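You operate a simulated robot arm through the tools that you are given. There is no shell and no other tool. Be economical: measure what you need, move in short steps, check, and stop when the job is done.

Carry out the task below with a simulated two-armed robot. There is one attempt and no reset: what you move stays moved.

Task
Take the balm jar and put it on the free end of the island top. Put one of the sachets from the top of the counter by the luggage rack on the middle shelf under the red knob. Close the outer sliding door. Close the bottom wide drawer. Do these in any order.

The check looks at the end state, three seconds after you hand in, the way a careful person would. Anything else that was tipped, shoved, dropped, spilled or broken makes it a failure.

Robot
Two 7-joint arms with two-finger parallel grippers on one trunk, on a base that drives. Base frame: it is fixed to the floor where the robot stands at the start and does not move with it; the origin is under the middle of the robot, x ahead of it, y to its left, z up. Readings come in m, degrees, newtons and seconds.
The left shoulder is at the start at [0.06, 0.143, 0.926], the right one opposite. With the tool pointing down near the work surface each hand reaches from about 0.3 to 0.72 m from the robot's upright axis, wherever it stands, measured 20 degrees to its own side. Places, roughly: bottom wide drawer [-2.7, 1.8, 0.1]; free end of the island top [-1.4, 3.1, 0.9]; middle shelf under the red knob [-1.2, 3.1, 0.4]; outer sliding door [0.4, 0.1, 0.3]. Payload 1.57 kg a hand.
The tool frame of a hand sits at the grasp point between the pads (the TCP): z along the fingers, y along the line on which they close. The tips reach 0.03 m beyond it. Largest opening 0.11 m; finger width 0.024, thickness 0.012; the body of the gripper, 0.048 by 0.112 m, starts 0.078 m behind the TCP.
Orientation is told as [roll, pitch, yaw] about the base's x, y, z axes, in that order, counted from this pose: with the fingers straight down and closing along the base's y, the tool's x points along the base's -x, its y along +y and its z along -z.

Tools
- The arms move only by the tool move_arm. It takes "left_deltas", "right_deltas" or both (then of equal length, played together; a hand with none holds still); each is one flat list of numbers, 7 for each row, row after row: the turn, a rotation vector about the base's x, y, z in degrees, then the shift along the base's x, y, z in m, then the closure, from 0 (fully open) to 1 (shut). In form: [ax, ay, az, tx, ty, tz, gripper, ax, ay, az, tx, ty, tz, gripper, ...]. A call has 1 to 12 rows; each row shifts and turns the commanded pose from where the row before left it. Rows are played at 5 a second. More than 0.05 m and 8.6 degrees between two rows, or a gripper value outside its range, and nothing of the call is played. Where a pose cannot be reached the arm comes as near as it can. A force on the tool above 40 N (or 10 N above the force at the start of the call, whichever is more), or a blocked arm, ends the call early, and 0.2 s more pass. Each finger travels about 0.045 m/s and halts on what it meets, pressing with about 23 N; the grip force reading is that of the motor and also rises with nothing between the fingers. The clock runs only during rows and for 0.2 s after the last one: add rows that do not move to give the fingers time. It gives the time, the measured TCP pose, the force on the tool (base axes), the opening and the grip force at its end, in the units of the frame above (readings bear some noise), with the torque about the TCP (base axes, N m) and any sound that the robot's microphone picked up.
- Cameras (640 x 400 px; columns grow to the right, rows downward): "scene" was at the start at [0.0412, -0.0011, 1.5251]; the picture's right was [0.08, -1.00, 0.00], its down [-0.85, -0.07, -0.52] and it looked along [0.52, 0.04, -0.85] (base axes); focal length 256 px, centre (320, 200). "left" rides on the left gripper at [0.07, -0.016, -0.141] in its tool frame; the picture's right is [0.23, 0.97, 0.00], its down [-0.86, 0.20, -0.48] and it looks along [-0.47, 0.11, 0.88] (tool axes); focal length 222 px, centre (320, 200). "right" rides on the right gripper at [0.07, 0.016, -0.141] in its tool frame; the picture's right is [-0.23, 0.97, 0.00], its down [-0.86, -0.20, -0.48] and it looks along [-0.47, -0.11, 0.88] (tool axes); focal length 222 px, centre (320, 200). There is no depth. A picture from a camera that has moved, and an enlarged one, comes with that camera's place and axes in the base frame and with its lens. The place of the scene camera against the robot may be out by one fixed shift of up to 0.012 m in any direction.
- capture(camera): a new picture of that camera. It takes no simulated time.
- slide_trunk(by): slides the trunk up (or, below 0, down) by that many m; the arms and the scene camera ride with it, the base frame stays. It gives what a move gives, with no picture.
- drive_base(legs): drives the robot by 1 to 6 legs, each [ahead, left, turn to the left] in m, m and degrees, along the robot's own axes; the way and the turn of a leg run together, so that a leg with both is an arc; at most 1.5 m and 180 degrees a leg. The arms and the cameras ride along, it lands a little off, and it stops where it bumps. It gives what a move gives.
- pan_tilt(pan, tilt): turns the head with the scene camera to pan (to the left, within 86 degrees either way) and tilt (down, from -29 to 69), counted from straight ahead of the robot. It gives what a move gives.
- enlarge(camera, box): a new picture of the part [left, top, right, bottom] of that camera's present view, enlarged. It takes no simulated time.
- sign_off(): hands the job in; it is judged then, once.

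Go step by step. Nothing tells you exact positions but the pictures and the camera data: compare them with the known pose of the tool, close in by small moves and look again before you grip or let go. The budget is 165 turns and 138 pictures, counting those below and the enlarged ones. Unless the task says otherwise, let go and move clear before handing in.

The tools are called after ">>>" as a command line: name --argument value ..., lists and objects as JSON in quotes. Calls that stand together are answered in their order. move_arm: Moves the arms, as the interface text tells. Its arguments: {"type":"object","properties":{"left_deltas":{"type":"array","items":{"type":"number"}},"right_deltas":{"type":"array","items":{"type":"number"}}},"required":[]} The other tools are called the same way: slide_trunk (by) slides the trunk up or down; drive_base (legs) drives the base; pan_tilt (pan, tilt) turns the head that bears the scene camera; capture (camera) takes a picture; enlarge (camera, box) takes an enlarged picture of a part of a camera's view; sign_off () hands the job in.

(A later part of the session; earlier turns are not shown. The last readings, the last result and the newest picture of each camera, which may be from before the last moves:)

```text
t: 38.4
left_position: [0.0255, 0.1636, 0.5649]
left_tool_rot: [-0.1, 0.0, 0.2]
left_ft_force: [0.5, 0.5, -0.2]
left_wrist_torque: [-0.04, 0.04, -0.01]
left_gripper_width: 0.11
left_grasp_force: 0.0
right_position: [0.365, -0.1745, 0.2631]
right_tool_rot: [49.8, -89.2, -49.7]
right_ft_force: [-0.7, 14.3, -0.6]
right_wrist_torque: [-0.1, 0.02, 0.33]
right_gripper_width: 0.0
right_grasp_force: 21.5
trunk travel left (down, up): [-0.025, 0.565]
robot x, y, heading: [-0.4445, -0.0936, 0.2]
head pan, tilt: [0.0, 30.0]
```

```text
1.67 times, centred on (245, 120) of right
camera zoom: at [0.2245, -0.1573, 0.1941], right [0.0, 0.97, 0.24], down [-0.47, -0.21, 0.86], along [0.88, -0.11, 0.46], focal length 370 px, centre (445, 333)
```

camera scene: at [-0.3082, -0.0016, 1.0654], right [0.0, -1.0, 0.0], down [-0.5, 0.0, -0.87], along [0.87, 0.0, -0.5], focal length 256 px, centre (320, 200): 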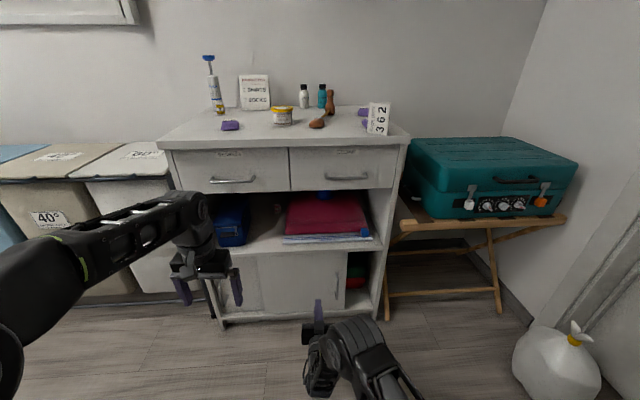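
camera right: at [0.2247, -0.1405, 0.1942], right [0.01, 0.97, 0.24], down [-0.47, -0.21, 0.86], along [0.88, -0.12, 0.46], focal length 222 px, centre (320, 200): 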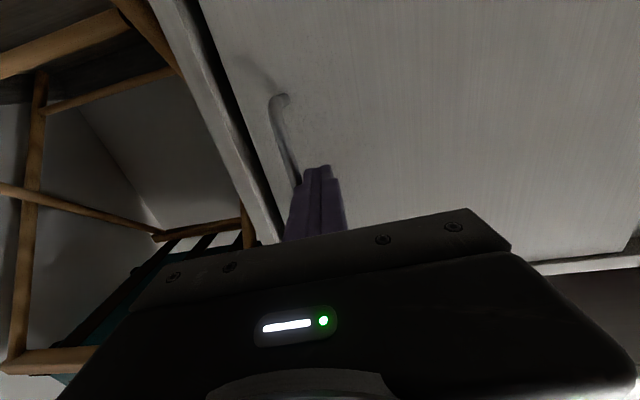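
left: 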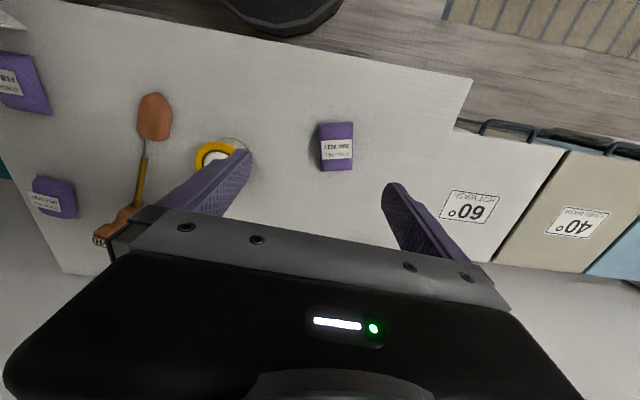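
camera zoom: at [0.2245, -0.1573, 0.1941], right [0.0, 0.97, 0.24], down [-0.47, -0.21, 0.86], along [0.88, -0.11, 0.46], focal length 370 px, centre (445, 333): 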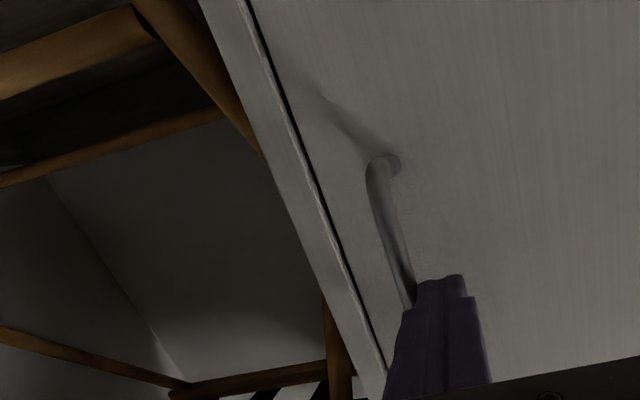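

The force shows the end stop: the door is closed. I move the hand off the bar, back away, raise the trunk and turn the hand downward again.

>>> drive_base --legs '[[0, 0.03, 0], [-0.35, 0, 0]]'

>>> slide_trunk --by 0.4

>>> slide_trunk --by 0.1

>>> move_arm --right_deltas '[0, 8, 0, 0, -0.01, 0.025, 0.5, 0, 8, 0, 0, -0.01, 0.025, 0, 0, 8, 0, 0, -0.01, 0.025, 0, 0, 8, 0, 0, -0.01, 0.025, 0, 0, 8, 0, 0, -0.01, 0.025, 0, 0, 8, 0, 0, -0.01, 0.025, 0, 0, 8, 0, 0, -0.01, 0.025, 0, 0, 8, 0, 0, -0.01, 0.025, 0, 0, 8, 0, 0, -0.01, 0.025, 0, 0, 8, 0, 0, -0.01, 0.025, 0, 0, 8, 0, 0, 0, 0.025, 0, 0, 1, 0, 0, 0, 0.025, 0]'

>>> capture --camera "scene"

```text
t: 41.1
left_position: [-0.3355, 0.1906, 0.5646]
left_tool_rot: [0.0, 0.0, 0.2]
left_ft_force: [0.5, 0.3, 0.5]
left_wrist_torque: [0.01, -0.01, 0.02]
left_gripper_width: 0.1101
left_grasp_force: 0.1
right_position: [0.0052, -0.1471, 0.2638]
right_tool_rot: [50.9, -89.3, -50.9]
right_ft_force: [-0.4, -0.2, -0.2]
right_wrist_torque: [0.0, 0.0, 0.01]
right_gripper_width: 0.0001
right_grasp_force: 21.4
trunk travel left (down, up): [-0.025, 0.565]
robot x, y, heading: [-0.8049, -0.0646, 0.2]
head pan, tilt: [0.0, 30.0]
```

```text
t: 44.9
left_position: [-0.3348, 0.1912, 0.9643]
left_tool_rot: [0.0, 0.0, 0.2]
left_ft_force: [-0.4, 0.5, 0.1]
left_wrist_torque: [0.01, 0.0, 0.01]
left_gripper_width: 0.1098
left_grasp_force: 0.0
right_position: [0.0044, -0.1471, 0.663]
right_tool_rot: [50.4, -89.4, -50.4]
right_ft_force: [0.8, -0.5, 0.4]
right_wrist_torque: [0.01, -0.02, 0.0]
right_gripper_width: 0.0
right_grasp_force: 21.3
trunk travel left (down, up): [-0.425, 0.165]
robot x, y, heading: [-0.805, -0.0664, 0.2]
head pan, tilt: [0.0, 30.0]
```

```text
t: 46.3
left_position: [-0.3357, 0.1905, 1.0648]
left_tool_rot: [0.0, 0.1, 0.1]
left_ft_force: [0.7, -0.1, 0.0]
left_wrist_torque: [0.0, -0.04, -0.01]
left_gripper_width: 0.1098
left_grasp_force: 0.1
right_position: [0.0044, -0.1482, 0.7637]
right_tool_rot: [49.4, -89.4, -49.3]
right_ft_force: [-0.8, -0.4, -0.1]
right_wrist_torque: [-0.02, -0.01, 0.01]
right_gripper_width: 0.0001
right_grasp_force: 21.3
trunk travel left (down, up): [-0.525, 0.065]
robot x, y, heading: [-0.806, -0.0654, 0.3]
head pan, tilt: [0.0, 30.0]
```

```text
t: 48.9
left_position: [-0.336, 0.1922, 1.0649]
left_tool_rot: [0.0, 0.1, 0.3]
left_ft_force: [-0.2, 0.0, 0.1]
left_wrist_torque: [-0.02, -0.02, 0.01]
left_gripper_width: 0.11
left_grasp_force: 0.1
right_position: [-0.1378, -0.248, 0.9638]
right_tool_rot: [-0.1, -0.9, -0.3]
right_ft_force: [0.3, -0.6, -0.3]
right_wrist_torque: [0.0, -0.03, -0.02]
right_gripper_width: 0.1104
right_grasp_force: 0.1
right hand out of reach, approached as far as the arm can: row 5, 8, 9, 10, 11, 12
trunk travel left (down, up): [-0.525, 0.065]
robot x, y, heading: [-0.808, -0.0656, 0.2]
head pan, tilt: [0.0, 30.0]
```

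```text
106 pictures are left
camera scene: at [-0.7432, -0.0708, 1.5653], right [0.0, -1.0, 0.0], down [-0.5, 0.0, -0.87], along [0.87, 0.0, -0.5], focal length 256 px, centre (320, 200)
```

scene: 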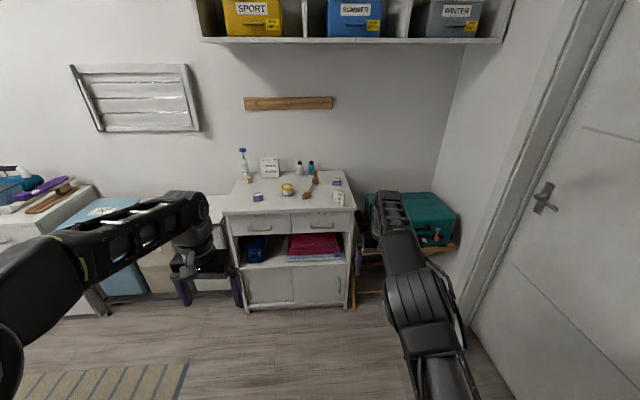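

The outer door is shut. Plan: left hand takes the JUN sachet at about [0.49, 0.275] with a 45° tilt (so it can later go flat into a shelf), right hand takes the jar from above. I raise the right hand and drive to stand at about y = 0.16.

>>> move_arm --right_deltas '[0, 1, 0, -0.03, 0, 0.04, 0, 0, 0, 0, -0.03, 0, 0.04, 0, 0, 0, 0, -0.03, 0, 0.04, 0, 0, 0, 0, -0.03, 0, 0, 0]'

>>> drive_base --legs '[[0, 0.23, 0], [0.7, 0, 0]]'

>>> pan_tilt --pan 0 --tilt 55

>>> capture --camera "scene"

>>> capture --camera "left"

```text
t: 49.9
left_position: [-0.3363, 0.1916, 1.0663]
left_tool_rot: [0.0, 0.1, 0.1]
left_ft_force: [-0.4, 0.8, 0.3]
left_wrist_torque: [0.0, 0.0, 0.01]
left_gripper_width: 0.1097
left_grasp_force: 0.1
right_position: [-0.241, -0.2528, 1.0469]
right_tool_rot: [0.0, 0.2, -0.5]
right_ft_force: [-0.1, 0.0, -0.7]
right_wrist_torque: [-0.01, -0.02, 0.01]
right_gripper_width: 0.1103
right_grasp_force: 0.1
right hand out of reach, approached as far as the arm can: row 1, 2, 3
trunk travel left (down, up): [-0.525, 0.065]
robot x, y, heading: [-0.8039, -0.0639, 0.2]
head pan, tilt: [0.0, 30.0]
```

```text
t: 51.6
left_position: [-0.3334, 0.4004, 1.0637]
left_tool_rot: [0.2, 0.1, 0.1]
left_ft_force: [0.3, 0.2, 0.3]
left_wrist_torque: [0.03, 0.01, 0.0]
left_gripper_width: 0.1101
left_grasp_force: 0.1
right_position: [-0.239, -0.0427, 1.0462]
right_tool_rot: [0.0, 0.5, -0.7]
right_ft_force: [0.1, -0.9, 0.2]
right_wrist_torque: [0.05, 0.02, 0.03]
right_gripper_width: 0.11
right_grasp_force: 0.0
trunk travel left (down, up): [-0.525, 0.065]
robot x, y, heading: [-0.8028, 0.1454, -0.0]
head pan, tilt: [0.0, 30.0]
stopped in leg 1: the robot was blocked; the commanded pose is now the measured one
```

```text
t: 52.5
left_position: [-0.3343, 0.402, 1.0643]
left_tool_rot: [0.1, 0.1, -0.1]
left_ft_force: [-0.3, -0.4, 0.4]
left_wrist_torque: [-0.02, 0.0, -0.04]
left_gripper_width: 0.1103
left_grasp_force: 0.0
right_position: [-0.2402, -0.0416, 1.0463]
right_tool_rot: [0.0, 0.4, -0.6]
right_ft_force: [-0.2, 0.5, -0.7]
right_wrist_torque: [0.02, 0.03, 0.0]
right_gripper_width: 0.1101
right_grasp_force: 0.1
trunk travel left (down, up): [-0.525, 0.065]
robot x, y, heading: [-0.8052, 0.1449, -0.1]
head pan, tilt: [0.0, 55.0]
```

```text
105 pictures are left
camera scene: at [-0.7606, 0.1396, 1.5294], right [0.0, -1.0, 0.0], down [-0.82, 0.0, -0.57], along [0.57, 0.0, -0.82], focal length 256 px, centre (320, 200)
```

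scene: 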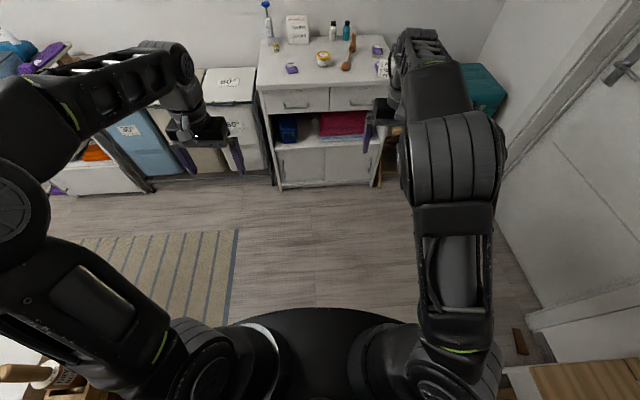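

```text
104 pictures are left
camera left: at [-0.4038, 0.3867, 1.2056], right [-0.23, 0.97, 0.0], down [0.86, 0.2, 0.48], along [0.46, 0.11, -0.88], focal length 222 px, centre (320, 200)
```

left: 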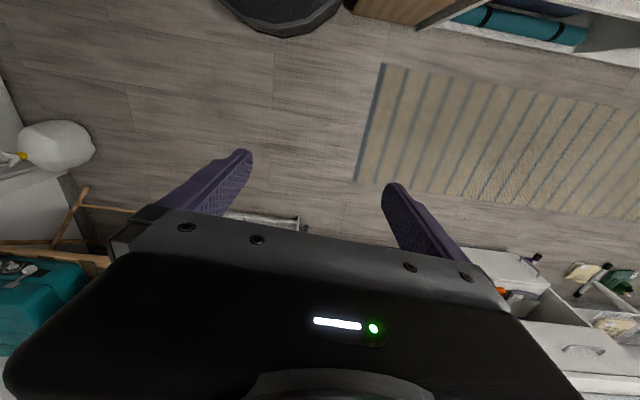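

The base met something on the left (the island behind me). I look there before moving on.

>>> pan_tilt --pan 80 --tilt 50

>>> capture --camera "scene"

```text
t: 54.0
left_position: [-0.3336, 0.4025, 1.0646]
left_tool_rot: [0.1, 0.2, 0.0]
left_ft_force: [0.0, -0.4, -0.3]
left_wrist_torque: [0.0, 0.01, 0.02]
left_gripper_width: 0.1101
left_grasp_force: 0.1
right_position: [-0.2398, -0.0408, 1.0452]
right_tool_rot: [-0.1, 0.3, -0.6]
right_ft_force: [0.7, 0.7, 0.2]
right_wrist_torque: [0.0, 0.01, -0.02]
right_gripper_width: 0.1102
right_grasp_force: 0.1
trunk travel left (down, up): [-0.525, 0.065]
robot x, y, heading: [-0.8069, 0.1471, 0.0]
head pan, tilt: [80.0, 50.0]
```

```text
103 pictures are left
camera scene: at [-0.8193, 0.2156, 1.5358], right [0.98, -0.18, 0.0], down [-0.13, -0.75, -0.64], along [0.11, 0.63, -0.77], focal length 256 px, centre (320, 200)
```

scene: 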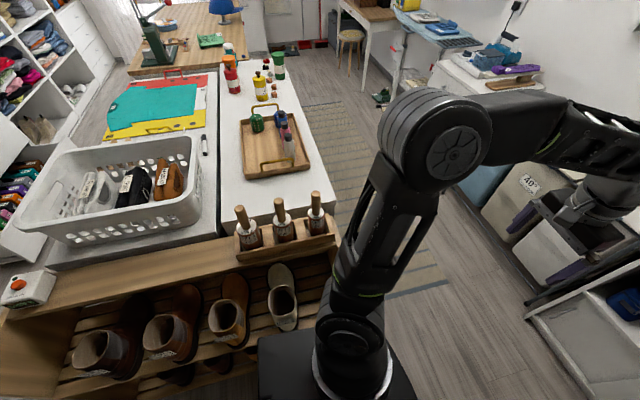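

I touched the boot rack; nothing looks displaced. I step away, drive forward, then align at the counter.

>>> drive_base --legs '[[0, -0.04, 0], [0.5, 0, 0], [0, 0.055, 0], [0.2, 0, 0]]'

>>> pan_tilt --pan 0 --tilt 58

>>> capture --camera "scene"

>>> capture --camera "left"

```text
t: 59.2
left_position: [0.3773, 0.4118, 1.0635]
left_tool_rot: [0.1, 0.2, -0.1]
left_ft_force: [0.5, 0.0, -0.5]
left_wrist_torque: [-0.02, -0.01, -0.04]
left_gripper_width: 0.1099
left_grasp_force: 0.1
right_position: [0.4703, -0.0315, 1.0445]
right_tool_rot: [0.0, 0.5, -0.8]
right_ft_force: [1.4, -0.4, -0.1]
right_wrist_torque: [0.02, 0.04, -0.01]
right_gripper_width: 0.1101
right_grasp_force: 0.0
trunk travel left (down, up): [-0.525, 0.065]
robot x, y, heading: [-0.0954, 0.1571, -0.1]
head pan, tilt: [80.0, 50.0]
```

```text
t: 60.8
left_position: [0.3756, 0.4116, 1.0646]
left_tool_rot: [0.1, 0.2, -0.1]
left_ft_force: [-0.1, 0.3, -0.2]
left_wrist_torque: [-0.01, 0.0, -0.02]
left_gripper_width: 0.11
left_grasp_force: 0.0
right_position: [0.4683, -0.0308, 1.0455]
right_tool_rot: [-0.1, 0.4, -0.8]
right_ft_force: [0.6, -0.4, -0.6]
right_wrist_torque: [0.01, 0.01, -0.01]
right_gripper_width: 0.1101
right_grasp_force: 0.1
trunk travel left (down, up): [-0.525, 0.065]
robot x, y, heading: [-0.0945, 0.1556, -0.1]
head pan, tilt: [0.0, 58.0]
```

```text
102 pictures are left
camera scene: at [-0.0552, 0.151, 1.5256], right [0.0, -1.0, 0.0], down [-0.85, 0.0, -0.53], along [0.53, 0.0, -0.85], focal length 256 px, centre (320, 200)
```

scene: 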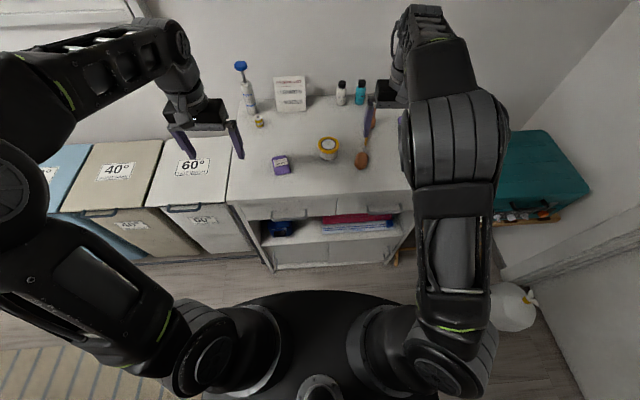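

```text
101 pictures are left
camera left: at [0.3057, 0.3969, 1.2055], right [-0.22, 0.97, 0.0], down [0.86, 0.2, 0.48], along [0.47, 0.11, -0.88], focal length 222 px, centre (320, 200)
```

left: 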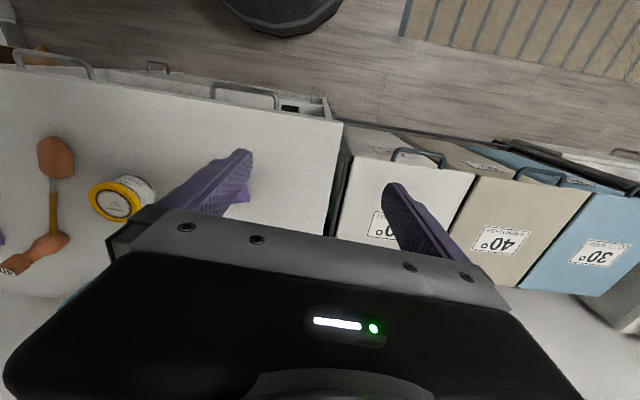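

Sachet at about [0.49, 0.277]. I tilt the left hand 45° and bring it near, short of the sachet.

>>> move_arm --left_deltas '[0, -7.5, 0, 0, -0.027, 0, 0, 0, -7.5, 0, 0, -0.027, 0, 0, 0, -7.5, 0, 0, -0.027, 0, 0, 0, -7.5, 0, 0, -0.027, 0, 0, 0, -7.5, 0, 0, -0.027, 0, 0, 0, -7.5, 0, 0.0, 0, 0, 0, 0, 0, 0, 0, 0, -0.04, 0, 0, 0, 0, 0.02, 0, -0.04, 0]'

>>> capture --camera "left"

>>> capture --camera "scene"

```text
t: 62.6
left_position: [0.3987, 0.2774, 0.9872]
left_tool_rot: [0.0, -44.9, -0.2]
left_ft_force: [0.6, 0.5, 0.0]
left_wrist_torque: [0.0, 0.01, 0.0]
left_gripper_width: 0.11
left_grasp_force: 0.2
right_position: [0.4688, -0.0308, 1.0453]
right_tool_rot: [0.1, 0.5, -0.9]
right_ft_force: [0.3, -0.3, 0.1]
right_wrist_torque: [-0.02, 0.02, 0.0]
right_gripper_width: 0.1099
right_grasp_force: 0.1
trunk travel left (down, up): [-0.525, 0.065]
robot x, y, heading: [-0.099, 0.1597, -0.5]
head pan, tilt: [0.0, 58.0]
```

```text
100 pictures are left
camera left: at [0.2485, 0.2616, 1.0367], right [-0.16, 0.97, -0.16], down [0.27, 0.2, 0.94], along [0.95, 0.11, -0.29], focal length 222 px, centre (320, 200)
```

left: 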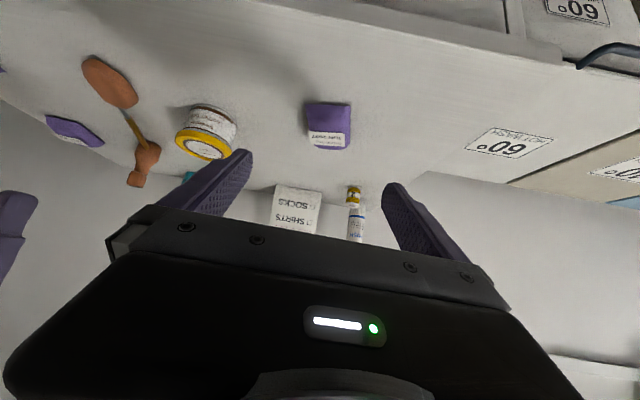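

```text
99 pictures are left
camera scene: at [-0.054, 0.1509, 1.5256], right [0.0, -1.0, 0.0], down [-0.85, 0.0, -0.53], along [0.53, 0.0, -0.85], focal length 256 px, centre (320, 200)
```

scene: 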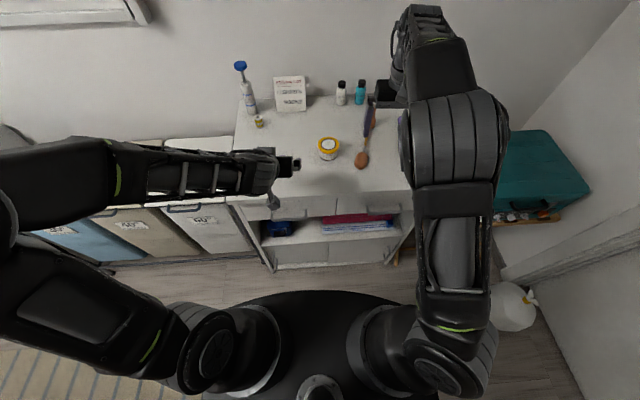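

The sachet is centred between the fingers. I descend along the tool axis to it.

>>> move_arm --left_deltas '[0, 0, 0, 0.02, 0.001, -0.025, 0, 0, 0, 0, 0.02, 0.001, -0.025, 0, 0, 0, 0, 0.018, 0.001, -0.02, 0, 0, 0, 0, 0.018, 0, -0.02, 0]'

>>> capture --camera "left"

```text
t: 63.6
left_position: [0.4721, 0.2798, 0.8952]
left_tool_rot: [0.2, -45.0, -0.1]
left_ft_force: [0.7, 0.1, 0.5]
left_wrist_torque: [-0.01, 0.0, 0.04]
left_gripper_width: 0.1098
left_grasp_force: 0.1
right_position: [0.4694, -0.0308, 1.0447]
right_tool_rot: [0.0, 0.4, -0.8]
right_ft_force: [1.1, -0.6, -0.6]
right_wrist_torque: [0.02, 0.0, -0.01]
right_gripper_width: 0.1099
right_grasp_force: 0.1
trunk travel left (down, up): [-0.525, 0.065]
robot x, y, heading: [-0.0944, 0.159, -0.3]
head pan, tilt: [0.0, 58.0]
```

```text
98 pictures are left
camera left: at [0.3223, 0.2653, 0.945], right [-0.16, 0.97, -0.16], down [0.27, 0.2, 0.94], along [0.95, 0.11, -0.29], focal length 222 px, centre (320, 200)
```

left: 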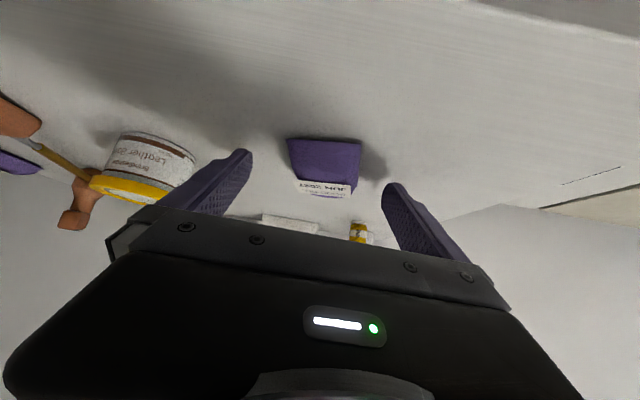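

>>> move_arm --left_deltas '[0, 0, 0, 0.002, 0.001, -0.004, 0, 0, 0, 0, 0, 0, 0, 1, 0, 0, 0, 0, 0, 0, 1, 0, 0, 0, 0, 0, 0, 1, 0, 0, 0, 0, 0, 0, 1, 0, 0, 0, 0, 0, 0, 1, 0, 0, 0, 0, 0, 0, 1, 0, 0, 0, 0, 0, 0.02, 1, 0, 0, 0, 0, 0, 0.02, 1]'

>>> capture --camera "left"

```text
t: 65.6
left_position: [0.4744, 0.2832, 0.9295]
left_tool_rot: [0.2, -44.9, -0.2]
left_ft_force: [1.3, 0.5, -0.4]
left_wrist_torque: [-0.04, 0.02, -0.01]
left_gripper_width: 0.0447
left_grasp_force: 22.7
right_position: [0.4685, -0.0309, 1.0457]
right_tool_rot: [0.0, 0.4, -0.9]
right_ft_force: [-0.3, -0.1, -0.1]
right_wrist_torque: [0.0, 0.02, 0.0]
right_gripper_width: 0.1102
right_grasp_force: 0.0
trunk travel left (down, up): [-0.525, 0.065]
robot x, y, heading: [-0.0962, 0.1591, 0.1]
head pan, tilt: [0.0, 58.0]
```

```text
97 pictures are left
camera left: at [0.3243, 0.2671, 0.9787], right [-0.16, 0.97, -0.16], down [0.27, 0.2, 0.94], along [0.95, 0.11, -0.29], focal length 222 px, centre (320, 200)
```

left: 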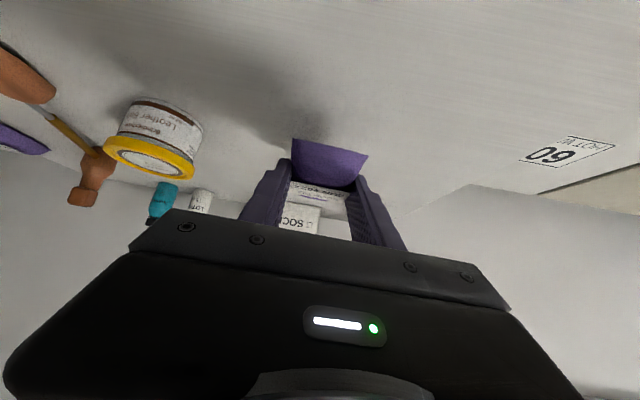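

The sachet is held (0.045 m). I lift and retract the left hand, then bring the right hand above the jar.

>>> move_arm --left_deltas '[0, 0, 0, -0.01, 0.0, 0.04, 1, 0, 0, 0, -0.02, 0.03, 0.04, 1, 0, 0, 0, -0.02, 0.03, 0.03, 1, 0, 0, 0, -0.02, 0.03, 0.0, 1, 0, 0, 0, -0.02, 0.03, 0, 1]'

>>> move_arm --right_deltas '[0, 0, 0.9, 0.02, 0.04, 0, 0, 0, 0, 0, 0.02, 0.04, 0, 0, 0, 0, 0, 0.02, 0.04, 0, 0, 0, 0, 0, 0.02, 0.035, -0.01, 0]'

>>> capture --camera "right"

>>> capture --camera "left"

```text
refused: row 2 steps farther than a row can; nothing moved
```

```text
t: 66.6
left_position: [0.475, 0.2828, 0.9281]
left_tool_rot: [0.1, -44.9, -0.1]
left_ft_force: [-0.1, 0.6, -1.3]
left_wrist_torque: [0.0, 0.01, 0.0]
left_gripper_width: 0.0449
left_grasp_force: 22.9
right_position: [0.4986, 0.095, 0.9878]
right_tool_rot: [0.1, -0.2, 0.3]
right_ft_force: [0.4, -0.4, 0.1]
right_wrist_torque: [0.0, 0.03, 0.02]
right_gripper_width: 0.1098
right_grasp_force: 0.1
right hand out of reach, approached as far as the arm can: row 2, 3, 4
trunk travel left (down, up): [-0.525, 0.065]
robot x, y, heading: [-0.0975, 0.1567, -0.2]
head pan, tilt: [0.0, 58.0]
```

```text
96 pictures are left
camera right: at [0.4303, 0.1105, 1.1284], right [0.22, 0.97, 0.0], down [0.86, -0.2, 0.48], along [0.47, -0.1, -0.88], focal length 222 px, centre (320, 200)
```

right: 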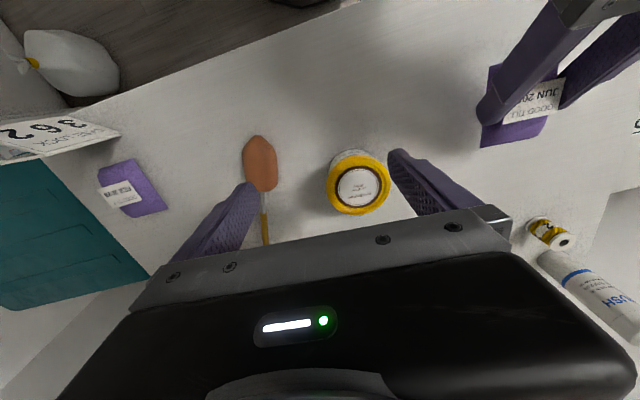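

```text
95 pictures are left
camera left: at [0.3248, 0.2675, 0.9785], right [-0.16, 0.97, -0.16], down [0.27, 0.2, 0.94], along [0.95, 0.11, -0.29], focal length 222 px, centre (320, 200)
```

left: 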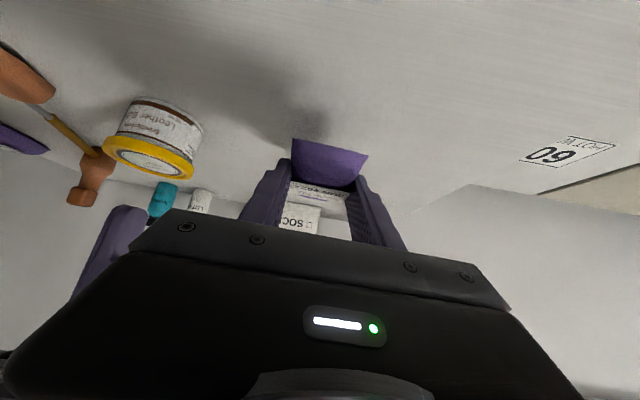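

Left hand step was too long, so it stayed. I retract it now; the right hand needs the base a bit nearer and further left.

>>> move_arm --left_deltas '[0, 0, 0, -0.01, 0.0, 0.04, 1, 0, 0, 0, -0.02, 0.02, 0.035, 1, 0, 0, 0, -0.02, 0.03, 0.03, 1, 0, 0, 0, -0.02, 0.03, 0.0, 1, 0, 0, 0, -0.02, 0.03, 0, 1]' --right_deltas '[0, 0, 0, -0.015, 0.0, 0.0, 0, 0, 0, 0, -0.015, 0, 0, 0, 0, 0, 0, -0.015, 0, 0, 0, 0, 0, 0, -0.015, 0, 0.0, 0, 0, 0, 0, 0, 0, 0, 0]'

>>> drive_base --legs '[[0.08, 0.05, 0]]'

>>> capture --camera "right"

```text
t: 67.8
left_position: [0.3847, 0.3926, 1.0356]
left_tool_rot: [0.1, -45.0, -0.1]
left_ft_force: [-0.4, -0.3, -0.8]
left_wrist_torque: [0.01, 0.0, -0.02]
left_gripper_width: 0.0452
left_grasp_force: 23.1
right_position: [0.4372, 0.093, 0.9879]
right_tool_rot: [0.1, 0.3, 0.1]
right_ft_force: [-0.7, 0.6, 0.8]
right_wrist_torque: [-0.02, -0.02, 0.05]
right_gripper_width: 0.11
right_grasp_force: 0.1
trunk travel left (down, up): [-0.525, 0.065]
robot x, y, heading: [-0.094, 0.1573, -0.3]
head pan, tilt: [0.0, 58.0]
```

```text
t: 68.9
left_position: [0.4664, 0.4442, 1.0351]
left_tool_rot: [0.1, -44.8, -0.1]
left_ft_force: [0.5, -0.1, 0.6]
left_wrist_torque: [0.01, 0.01, 0.02]
left_gripper_width: 0.045
left_grasp_force: 22.9
right_position: [0.5199, 0.1435, 0.9873]
right_tool_rot: [-0.1, 0.5, 0.1]
right_ft_force: [0.1, -0.6, -1.2]
right_wrist_torque: [-0.02, 0.05, 0.02]
right_gripper_width: 0.1098
right_grasp_force: 0.0
trunk travel left (down, up): [-0.525, 0.065]
robot x, y, heading: [-0.016, 0.2049, -0.1]
head pan, tilt: [0.0, 58.0]
```

```text
94 pictures are left
camera right: at [0.4535, 0.1601, 1.1288], right [0.23, 0.97, 0.0], down [0.86, -0.2, 0.47], along [0.46, -0.11, -0.88], focal length 222 px, centre (320, 200)
```

right: 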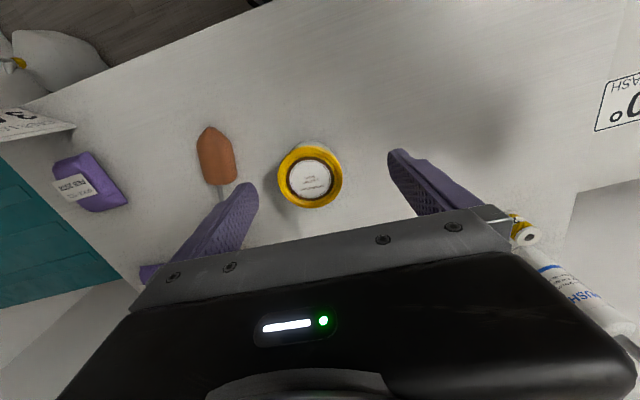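

Jar centre about [0.536, 0.130]. Align, then descend.

>>> move_arm --right_deltas '[0, 0, 0, 0.016, -0.0135, 0, 0, 0, 0, 0, 0, 0, -0.03, 0, 0, 0, 0, 0, 0, 0, 0]'

>>> capture --camera "right"

```text
t: 69.7
left_position: [0.4669, 0.4426, 1.0358]
left_tool_rot: [0.2, -44.8, -0.2]
left_ft_force: [0.1, 0.6, -0.7]
left_wrist_torque: [0.0, 0.02, 0.0]
left_gripper_width: 0.0448
left_grasp_force: 23.2
right_position: [0.536, 0.1294, 0.9559]
right_tool_rot: [0.0, 0.3, 0.1]
right_ft_force: [-0.6, -0.2, 0.5]
right_wrist_torque: [0.0, -0.03, -0.01]
right_gripper_width: 0.1098
right_grasp_force: 0.0
trunk travel left (down, up): [-0.525, 0.065]
robot x, y, heading: [-0.0179, 0.2088, -0.2]
head pan, tilt: [0.0, 58.0]
```

```text
93 pictures are left
camera right: at [0.469, 0.1466, 1.097], right [0.23, 0.97, 0.0], down [0.86, -0.2, 0.47], along [0.46, -0.11, -0.88], focal length 222 px, centre (320, 200)
```

right: 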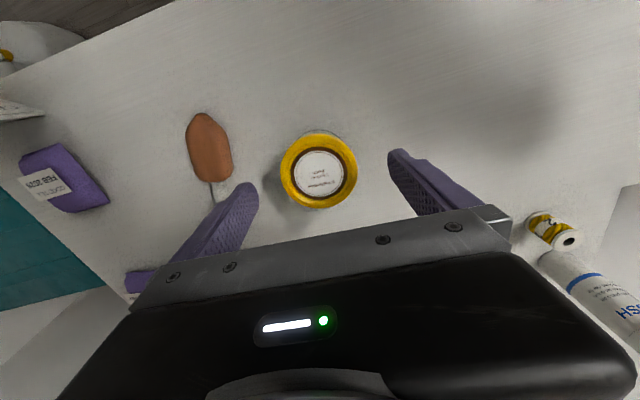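

>>> move_arm --right_deltas '[0, 0, 0, 0, 0, -0.03, 0, 0, 0, 0, 0, 0, -0.029, 0, 0, 0, 0, 0, 0, 0, 0]'

>>> capture --camera "right"

```text
t: 70.5
left_position: [0.4655, 0.4419, 1.0351]
left_tool_rot: [0.3, -44.9, -0.2]
left_ft_force: [0.6, -0.2, 0.6]
left_wrist_torque: [0.0, -0.01, 0.02]
left_gripper_width: 0.0451
left_grasp_force: 23.0
right_position: [0.5366, 0.1319, 0.8988]
right_tool_rot: [0.0, 0.4, 0.1]
right_ft_force: [-0.2, 0.7, 1.3]
right_wrist_torque: [-0.01, -0.03, 0.0]
right_gripper_width: 0.1097
right_grasp_force: 0.1
trunk travel left (down, up): [-0.525, 0.065]
robot x, y, heading: [-0.0176, 0.2091, -0.4]
head pan, tilt: [0.0, 58.0]
```

```text
92 pictures are left
camera right: at [0.4694, 0.1485, 1.0404], right [0.23, 0.97, 0.0], down [0.86, -0.2, 0.47], along [0.46, -0.11, -0.88], focal length 222 px, centre (320, 200)
```

right: 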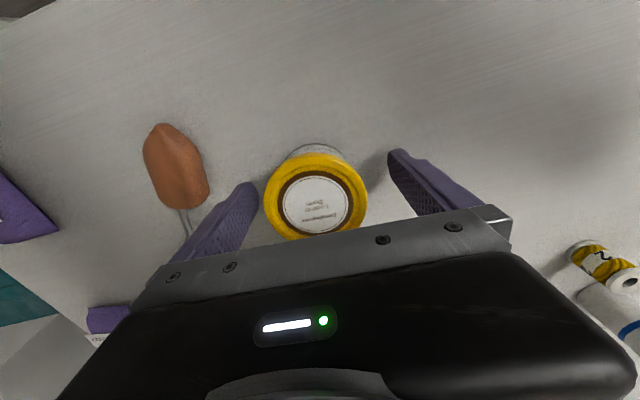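

The jar sits between the pads. Grip and lift.

>>> move_arm --right_deltas '[0, 0, 0, -0.003, 0, 0, 1, 0, 0, 0, 0, 0, 0, 1, 0, 0, 0, 0, 0, 0, 1, 0, 0, 0, 0, 0, 0, 1, 0, 0, 0, 0, 0, 0, 1, 0, 0, 0, 0, 0, 0.03, 1, 0, 0, 0, 0, 0, 0.04, 1, 0, 0, 0, 0, 0, 0.04, 1, 0, 0, 0, -0.03, 0, 0.02, 1, 0, 0, 0, -0.03, 0, 0.02, 1]'

>>> capture --camera "right"

```text
t: 72.7
left_position: [0.4657, 0.442, 1.0355]
left_tool_rot: [0.1, -45.0, -0.3]
left_ft_force: [-0.5, 0.2, -0.5]
left_wrist_torque: [-0.03, 0.01, 0.01]
left_gripper_width: 0.0451
left_grasp_force: 22.8
right_position: [0.4714, 0.1298, 1.0487]
right_tool_rot: [-0.1, 0.5, 0.0]
right_ft_force: [0.1, 0.4, -1.7]
right_wrist_torque: [0.0, -0.04, -0.01]
right_gripper_width: 0.0704
right_grasp_force: 23.4
trunk travel left (down, up): [-0.525, 0.065]
robot x, y, heading: [-0.0149, 0.2043, -0.4]
head pan, tilt: [0.0, 58.0]
```

```text
91 pictures are left
camera right: at [0.4039, 0.1461, 1.1904], right [0.23, 0.97, 0.0], down [0.86, -0.2, 0.47], along [0.46, -0.11, -0.88], focal length 222 px, centre (320, 200)
```

right: 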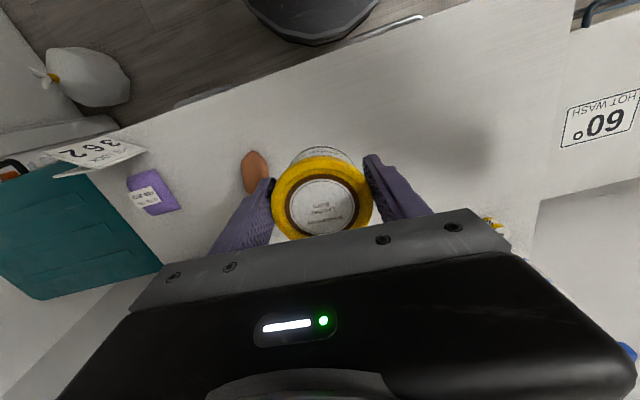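

Both items are held. I back off and turn left to face down the aisle, then look.

>>> drive_base --legs '[[-0.27, 0, 0], [0, 0, 90]]'

>>> pan_tilt --pan 0 --tilt 25

>>> capture --camera "scene"

```text
t: 78.6
left_position: [-0.5464, 0.6755, 1.0343]
left_tool_rot: [0.2, -44.8, 93.4]
left_ft_force: [0.0, 0.3, -0.5]
left_wrist_torque: [0.0, 0.01, 0.01]
left_gripper_width: 0.0449
left_grasp_force: 22.8
right_position: [-0.2359, 0.7025, 1.0485]
right_tool_rot: [0.0, 0.3, 93.6]
right_ft_force: [0.0, -0.4, -2.0]
right_wrist_torque: [0.0, 0.03, -0.04]
right_gripper_width: 0.0703
right_grasp_force: 23.9
trunk travel left (down, up): [-0.525, 0.065]
robot x, y, heading: [-0.2795, 0.2061, 93.4]
head pan, tilt: [0.0, 58.0]
```

```text
t: 79.6
left_position: [-0.547, 0.6768, 1.0361]
left_tool_rot: [0.2, -45.0, 93.4]
left_ft_force: [0.8, 0.9, -0.3]
left_wrist_torque: [0.0, 0.0, -0.01]
left_gripper_width: 0.0449
left_grasp_force: 23.5
right_position: [-0.2364, 0.7006, 1.0492]
right_tool_rot: [0.0, 0.4, 93.7]
right_ft_force: [-0.4, -0.1, -2.0]
right_wrist_torque: [-0.03, -0.02, -0.03]
right_gripper_width: 0.0707
right_grasp_force: 22.6
trunk travel left (down, up): [-0.525, 0.065]
robot x, y, heading: [-0.2801, 0.211, 93.2]
head pan, tilt: [0.0, 25.0]
```

```text
90 pictures are left
camera scene: at [-0.2834, 0.2655, 1.5732], right [1.0, 0.06, 0.0], down [0.03, -0.42, -0.91], along [-0.05, 0.9, -0.42], focal length 256 px, centre (320, 200)
```

scene: 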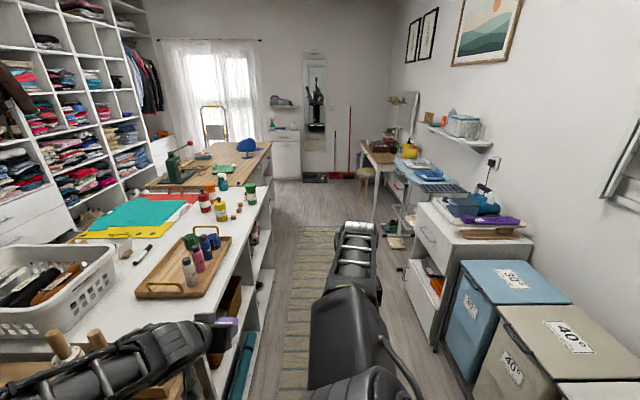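

The left forearm is close above the wooden knobs on the island. I strafe right a bit first, then raise trunk and hands for the drive.

>>> drive_base --legs '[[0, -0.1, -3]]'

>>> slide_trunk --by 0.06

>>> move_arm --left_deltas '[0, 0, 0, 0.02, 0.0, 0.03, 1, 0, 0, 0, 0.02, 0, 0.03, 1, 0, 0, 0, 0.02, 0, 0.03, 1, 0, 0, 0, 0.02, 0, 0.0, 1]' --right_deltas '[0, 0, 0, 0.015, 0.0, 0.03, 1, 0, 0, 0, 0.015, 0, 0.03, 1, 0, 0, 0, 0.015, 0, 0.03, 1, 0, 0, 0, 0.015, 0, 0.0, 1]'

>>> pan_tilt --pan 30 --tilt 45

>>> capture --camera "scene"

```text
t: 80.7
left_position: [-0.4167, 0.6911, 1.0357]
left_tool_rot: [0.3, -45.0, 90.4]
left_ft_force: [0.3, 1.4, 0.5]
left_wrist_torque: [-0.02, 0.04, 0.06]
left_gripper_width: 0.045
left_grasp_force: 23.2
right_position: [-0.1042, 0.7023, 1.0484]
right_tool_rot: [0.1, 0.4, 90.8]
right_ft_force: [0.5, -0.2, -2.6]
right_wrist_torque: [0.03, 0.03, -0.02]
right_gripper_width: 0.0706
right_grasp_force: 22.8
trunk travel left (down, up): [-0.525, 0.065]
robot x, y, heading: [-0.1714, 0.2127, 90.4]
head pan, tilt: [0.0, 25.0]
```

```text
t: 81.7
left_position: [-0.4184, 0.6916, 1.0958]
left_tool_rot: [0.2, -44.8, 90.6]
left_ft_force: [-0.7, -0.1, -0.8]
left_wrist_torque: [0.02, 0.02, 0.01]
left_gripper_width: 0.0447
left_grasp_force: 22.8
right_position: [-0.1049, 0.7027, 1.1089]
right_tool_rot: [0.0, 0.4, 90.8]
right_ft_force: [0.5, 0.0, -1.0]
right_wrist_torque: [-0.02, 0.0, 0.01]
right_gripper_width: 0.0709
right_grasp_force: 22.8
trunk travel left (down, up): [-0.585, 0.005]
robot x, y, heading: [-0.1781, 0.2135, 90.4]
head pan, tilt: [0.0, 25.0]
```

```text
t: 82.7
left_position: [-0.3355, 0.6913, 1.1847]
left_tool_rot: [0.3, -44.8, 90.5]
left_ft_force: [0.2, 0.2, 0.2]
left_wrist_torque: [-0.02, 0.0, 0.0]
left_gripper_width: 0.0448
left_grasp_force: 23.8
right_position: [-0.0313, 0.6887, 1.1577]
right_tool_rot: [0.0, 0.4, 90.8]
right_ft_force: [0.6, -0.8, -0.8]
right_wrist_torque: [-0.04, -0.01, 0.01]
right_gripper_width: 0.0707
right_grasp_force: 22.9
right hand out of reach, approached as far as the arm can: row 2, 3
trunk travel left (down, up): [-0.585, 0.005]
robot x, y, heading: [-0.1776, 0.2125, 90.2]
head pan, tilt: [0.0, 25.0]
```

```text
t: 83.7
left_position: [-0.3367, 0.6911, 1.1851]
left_tool_rot: [0.2, -44.9, 90.4]
left_ft_force: [0.4, 0.6, -0.3]
left_wrist_torque: [0.0, 0.0, 0.0]
left_gripper_width: 0.0454
left_grasp_force: 22.8
right_position: [-0.0313, 0.689, 1.1586]
right_tool_rot: [0.0, 0.4, 90.8]
right_ft_force: [0.6, -0.4, -1.3]
right_wrist_torque: [-0.04, 0.02, 0.01]
right_gripper_width: 0.0703
right_grasp_force: 23.1
trunk travel left (down, up): [-0.585, 0.005]
robot x, y, heading: [-0.1747, 0.2122, 90.5]
head pan, tilt: [30.0, 45.0]
```

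```text
89 pictures are left
camera scene: at [-0.2156, 0.2471, 1.6028], right [0.86, 0.51, 0.0], down [0.36, -0.61, -0.71], along [-0.36, 0.61, -0.71], focal length 256 px, centre (320, 200)
```

scene: 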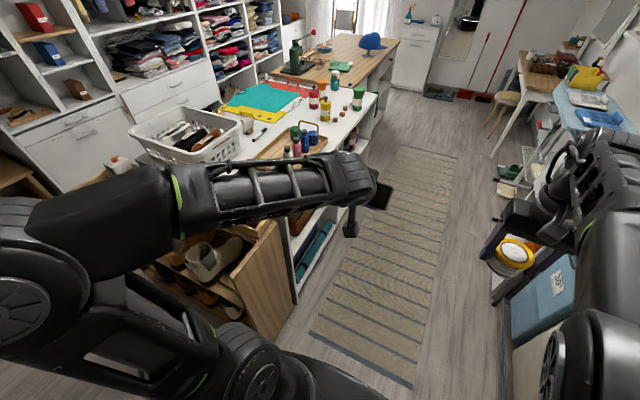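

Clear view: the island is on the left, low enough under the raised left arm. I drive about 1 m along the aisle, slightly left, then check.

>>> drive_base --legs '[[1.0, 0.07, 0]]'

>>> capture --camera "scene"

>>> pan_tilt --pan -30 --tilt 35

>>> capture --camera "scene"

```text
t: 88.8
left_position: [-0.4034, 1.6812, 1.1837]
left_tool_rot: [0.3, -44.9, 89.8]
left_ft_force: [-0.1, 0.6, 0.7]
left_wrist_torque: [0.0, -0.01, 0.0]
left_gripper_width: 0.0449
left_grasp_force: 22.6
right_position: [-0.0991, 1.6755, 1.1586]
right_tool_rot: [0.0, 0.4, 90.2]
right_ft_force: [-0.2, 0.7, -1.1]
right_wrist_torque: [0.01, -0.04, 0.03]
right_gripper_width: 0.0706
right_grasp_force: 23.3
trunk travel left (down, up): [-0.585, 0.005]
robot x, y, heading: [-0.2536, 1.2017, 90.0]
head pan, tilt: [30.0, 45.0]
```

```text
88 pictures are left
camera scene: at [-0.2873, 1.2363, 1.6027], right [0.87, 0.5, 0.0], down [0.35, -0.61, -0.71], along [-0.35, 0.61, -0.71], focal length 256 px, centre (320, 200)
```

scene: 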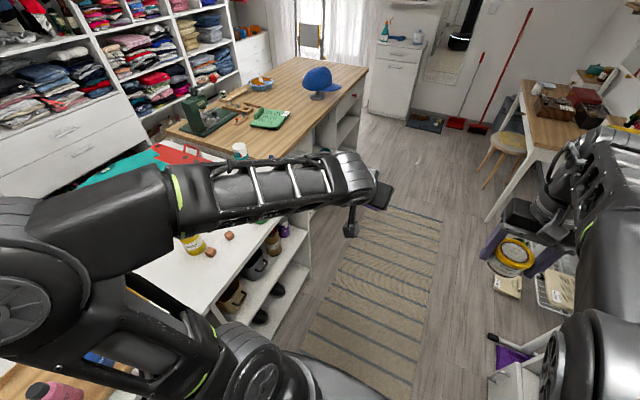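

```text
t: 90.1
left_position: [-0.4036, 1.6806, 1.184]
left_tool_rot: [0.1, -44.9, 89.9]
left_ft_force: [0.2, -0.2, 0.3]
left_wrist_torque: [0.0, -0.02, -0.01]
left_gripper_width: 0.045
left_grasp_force: 23.1
right_position: [-0.0986, 1.6749, 1.1588]
right_tool_rot: [0.0, 0.4, 90.2]
right_ft_force: [0.4, -0.4, -1.8]
right_wrist_torque: [0.0, -0.01, 0.02]
right_gripper_width: 0.0705
right_grasp_force: 22.9
trunk travel left (down, up): [-0.585, 0.005]
robot x, y, heading: [-0.2506, 1.2031, 89.9]
head pan, tilt: [-30.0, 35.0]
```

```text
87 pictures are left
camera scene: at [-0.2026, 1.2415, 1.6175], right [0.87, -0.5, 0.0], down [-0.29, -0.5, -0.82], along [0.41, 0.71, -0.57], focal length 256 px, centre (320, 200)
```

scene: 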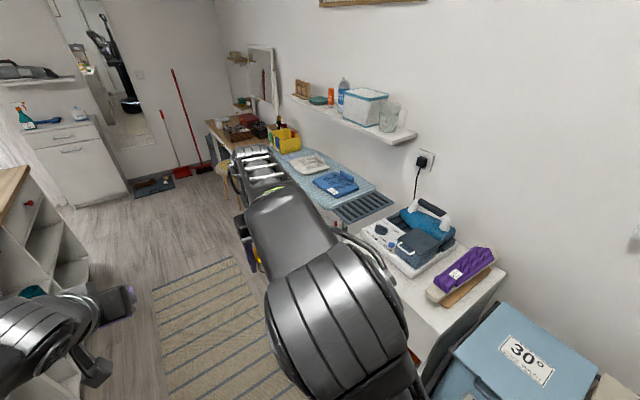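

Free end of the top is beyond the blue hat (y ≈ 2.9–3.3, x ≈ −1.8…−1.1), bare. I drive on to about y = 2.9.

>>> drive_base --legs '[[0.7, 0.03, 0], [1.0, 0.2, 0]]'

>>> pan_tilt --pan 70 --tilt 40

>>> capture --camera "scene"

```text
t: 98.9
left_position: [-0.613, 3.3912, 1.1827]
left_tool_rot: [0.3, -44.9, 89.6]
left_ft_force: [0.3, -0.1, -0.9]
left_wrist_torque: [-0.03, -0.01, 0.02]
left_gripper_width: 0.045
left_grasp_force: 23.1
right_position: [-0.307, 3.385, 1.1581]
right_tool_rot: [0.0, 0.4, 89.9]
right_ft_force: [0.7, -0.1, -1.7]
right_wrist_torque: [-0.01, 0.0, -0.03]
right_gripper_width: 0.0706
right_grasp_force: 23.1
trunk travel left (down, up): [-0.585, 0.005]
robot x, y, heading: [-0.4612, 2.9099, 89.5]
head pan, tilt: [-30.0, 35.0]
```

```text
t: 100.6
left_position: [-0.6128, 3.391, 1.1849]
left_tool_rot: [0.1, -44.9, 89.6]
left_ft_force: [0.7, 0.8, -0.1]
left_wrist_torque: [0.02, -0.01, 0.0]
left_gripper_width: 0.045
left_grasp_force: 23.0
right_position: [-0.3074, 3.3836, 1.1573]
right_tool_rot: [0.0, 0.4, 89.9]
right_ft_force: [0.6, -0.4, -1.6]
right_wrist_torque: [0.01, -0.01, 0.0]
right_gripper_width: 0.0708
right_grasp_force: 22.9
trunk travel left (down, up): [-0.585, 0.005]
robot x, y, heading: [-0.4598, 2.9095, 89.8]
head pan, tilt: [70.0, 40.0]
```

```text
86 pictures are left
camera scene: at [-0.5391, 2.9046, 1.61], right [0.35, 0.94, 0.0], down [0.6, -0.23, -0.77], along [-0.72, 0.27, -0.64], focal length 256 px, centre (320, 200)
```

scene: 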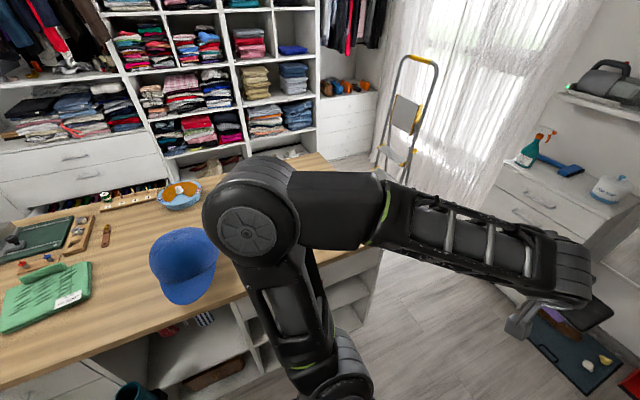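

I move a little right for room and turn left to face the island.

>>> drive_base --legs '[[0, -0.1, 0], [0, 0, 90]]'

>>> pan_tilt --pan 0 --tilt 50

>>> capture --camera "scene"

```text
t: 105.6
left_position: [-0.8431, 2.7577, 1.1855]
left_tool_rot: [0.3, -45.0, 180.0]
left_ft_force: [-1.0, 0.2, -0.4]
left_wrist_torque: [-0.01, 0.02, -0.02]
left_gripper_width: 0.0449
left_grasp_force: 23.0
right_position: [-0.8366, 3.0616, 1.1582]
right_tool_rot: [-0.1, 0.4, -179.8]
right_ft_force: [-0.9, 0.2, -2.6]
right_wrist_torque: [-0.02, -0.02, 0.0]
right_gripper_width: 0.0708
right_grasp_force: 23.0
trunk travel left (down, up): [-0.585, 0.005]
robot x, y, heading: [-0.3648, 2.9104, 179.8]
head pan, tilt: [70.0, 40.0]
```

```text
t: 107.0
left_position: [-0.843, 2.757, 1.185]
left_tool_rot: [0.2, -44.9, 180.0]
left_ft_force: [-0.6, -0.1, 0.5]
left_wrist_torque: [-0.01, 0.0, 0.01]
left_gripper_width: 0.045
left_grasp_force: 22.9
right_position: [-0.8377, 3.0622, 1.1584]
right_tool_rot: [-0.1, 0.4, -179.8]
right_ft_force: [0.0, 0.5, -1.3]
right_wrist_torque: [0.01, -0.05, -0.01]
right_gripper_width: 0.0705
right_grasp_force: 23.2
trunk travel left (down, up): [-0.585, 0.005]
robot x, y, heading: [-0.3653, 2.9111, 179.9]
head pan, tilt: [0.0, 50.0]
```

```text
85 pictures are left
camera scene: at [-0.4083, 2.9038, 1.5958], right [0.0, 1.0, 0.0], down [0.77, 0.0, -0.64], along [-0.64, 0.0, -0.77], focal length 256 px, centre (320, 200)
```

scene: 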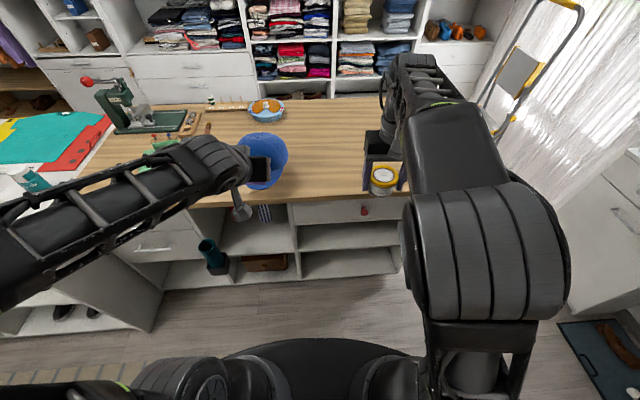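

>>> enlarge --camera "scene" --box '[230, 90, 430, 290]'

```text
2.00 times, centred on (330, 190) of scene
camera zoom: at [-0.4083, 2.9038, 1.5958], right [0.0, 1.0, 0.0], down [0.77, 0.0, -0.64], along [-0.64, 0.0, -0.77], focal length 512 px, centre (300, 220)
```

zoom: 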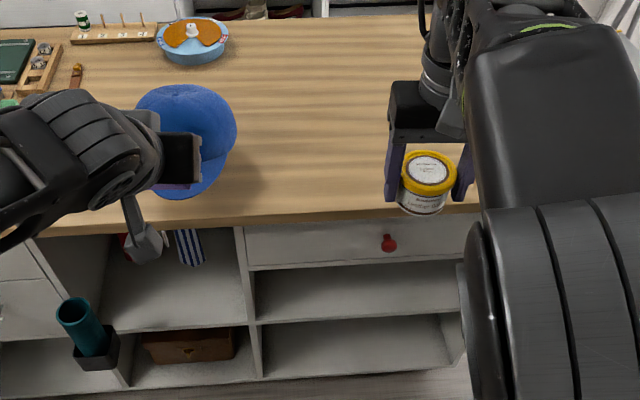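

The column under the red knob spans y ≈ 2.77–3.33 with its middle shelf at z ≈ 0.39 and about 0.24 m of headroom. First the jar: I pull the left hand back from the hat, then drive forward.

>>> move_arm --left_deltas '[0, 0, 0, 0.03, 0.01, 0.01, 1, 0, 0, 0, 0.03, 0.01, 0.01, 1, 0, 0, 0, 0.03, 0.01, 0.01, 1, 0, 0, 0, 0.03, 0.01, 0.0, 1]'

>>> drive_base --legs '[[0.2, 0, 0]]'

>>> capture --camera "scene"

>>> capture --camera "right"

```text
t: 108.0
left_position: [-0.7213, 2.7991, 1.2156]
left_tool_rot: [0.2, -44.8, 179.9]
left_ft_force: [0.7, 0.2, 0.3]
left_wrist_torque: [-0.05, -0.01, 0.05]
left_gripper_width: 0.0451
left_grasp_force: 23.1
right_position: [-0.8366, 3.0609, 1.1585]
right_tool_rot: [0.0, 0.4, -179.8]
right_ft_force: [0.4, 0.1, -2.4]
right_wrist_torque: [-0.01, 0.0, -0.02]
right_gripper_width: 0.0706
right_grasp_force: 23.1
trunk travel left (down, up): [-0.585, 0.005]
robot x, y, heading: [-0.3643, 2.9095, 180.0]
head pan, tilt: [0.0, 50.0]
```

```text
t: 109.6
left_position: [-0.9192, 2.7999, 1.2143]
left_tool_rot: [0.2, -44.8, 179.9]
left_ft_force: [-0.8, -0.1, -0.4]
left_wrist_torque: [-0.02, -0.01, -0.02]
left_gripper_width: 0.0448
left_grasp_force: 23.4
right_position: [-1.035, 3.0636, 1.1579]
right_tool_rot: [0.1, 0.6, -179.9]
right_ft_force: [0.9, 0.0, -2.2]
right_wrist_torque: [0.03, -0.03, 0.01]
right_gripper_width: 0.0707
right_grasp_force: 22.6
trunk travel left (down, up): [-0.585, 0.005]
robot x, y, heading: [-0.5574, 2.9121, 179.7]
head pan, tilt: [0.0, 50.0]
```

```text
83 pictures are left
camera scene: at [-0.606, 2.9045, 1.5958], right [0.0, 1.0, 0.0], down [0.77, 0.0, -0.64], along [-0.64, 0.0, -0.77], focal length 256 px, centre (320, 200)
```

scene: 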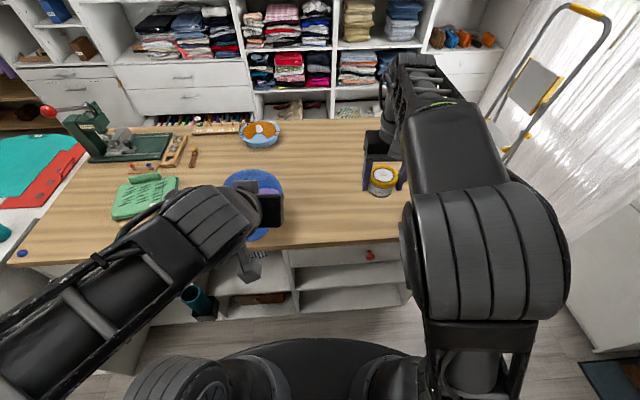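

```text
82 pictures are left
camera right: at [-0.9648, 3.0475, 1.2989], right [-0.23, -0.97, 0.0], down [-0.86, 0.2, 0.47], along [-0.46, 0.11, -0.88], focal length 222 px, centre (320, 200)
```

right: 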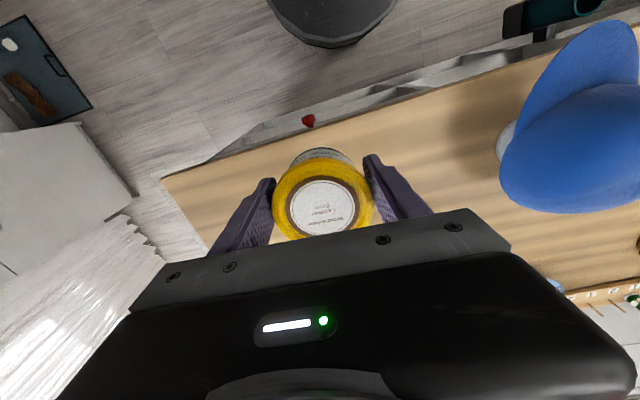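

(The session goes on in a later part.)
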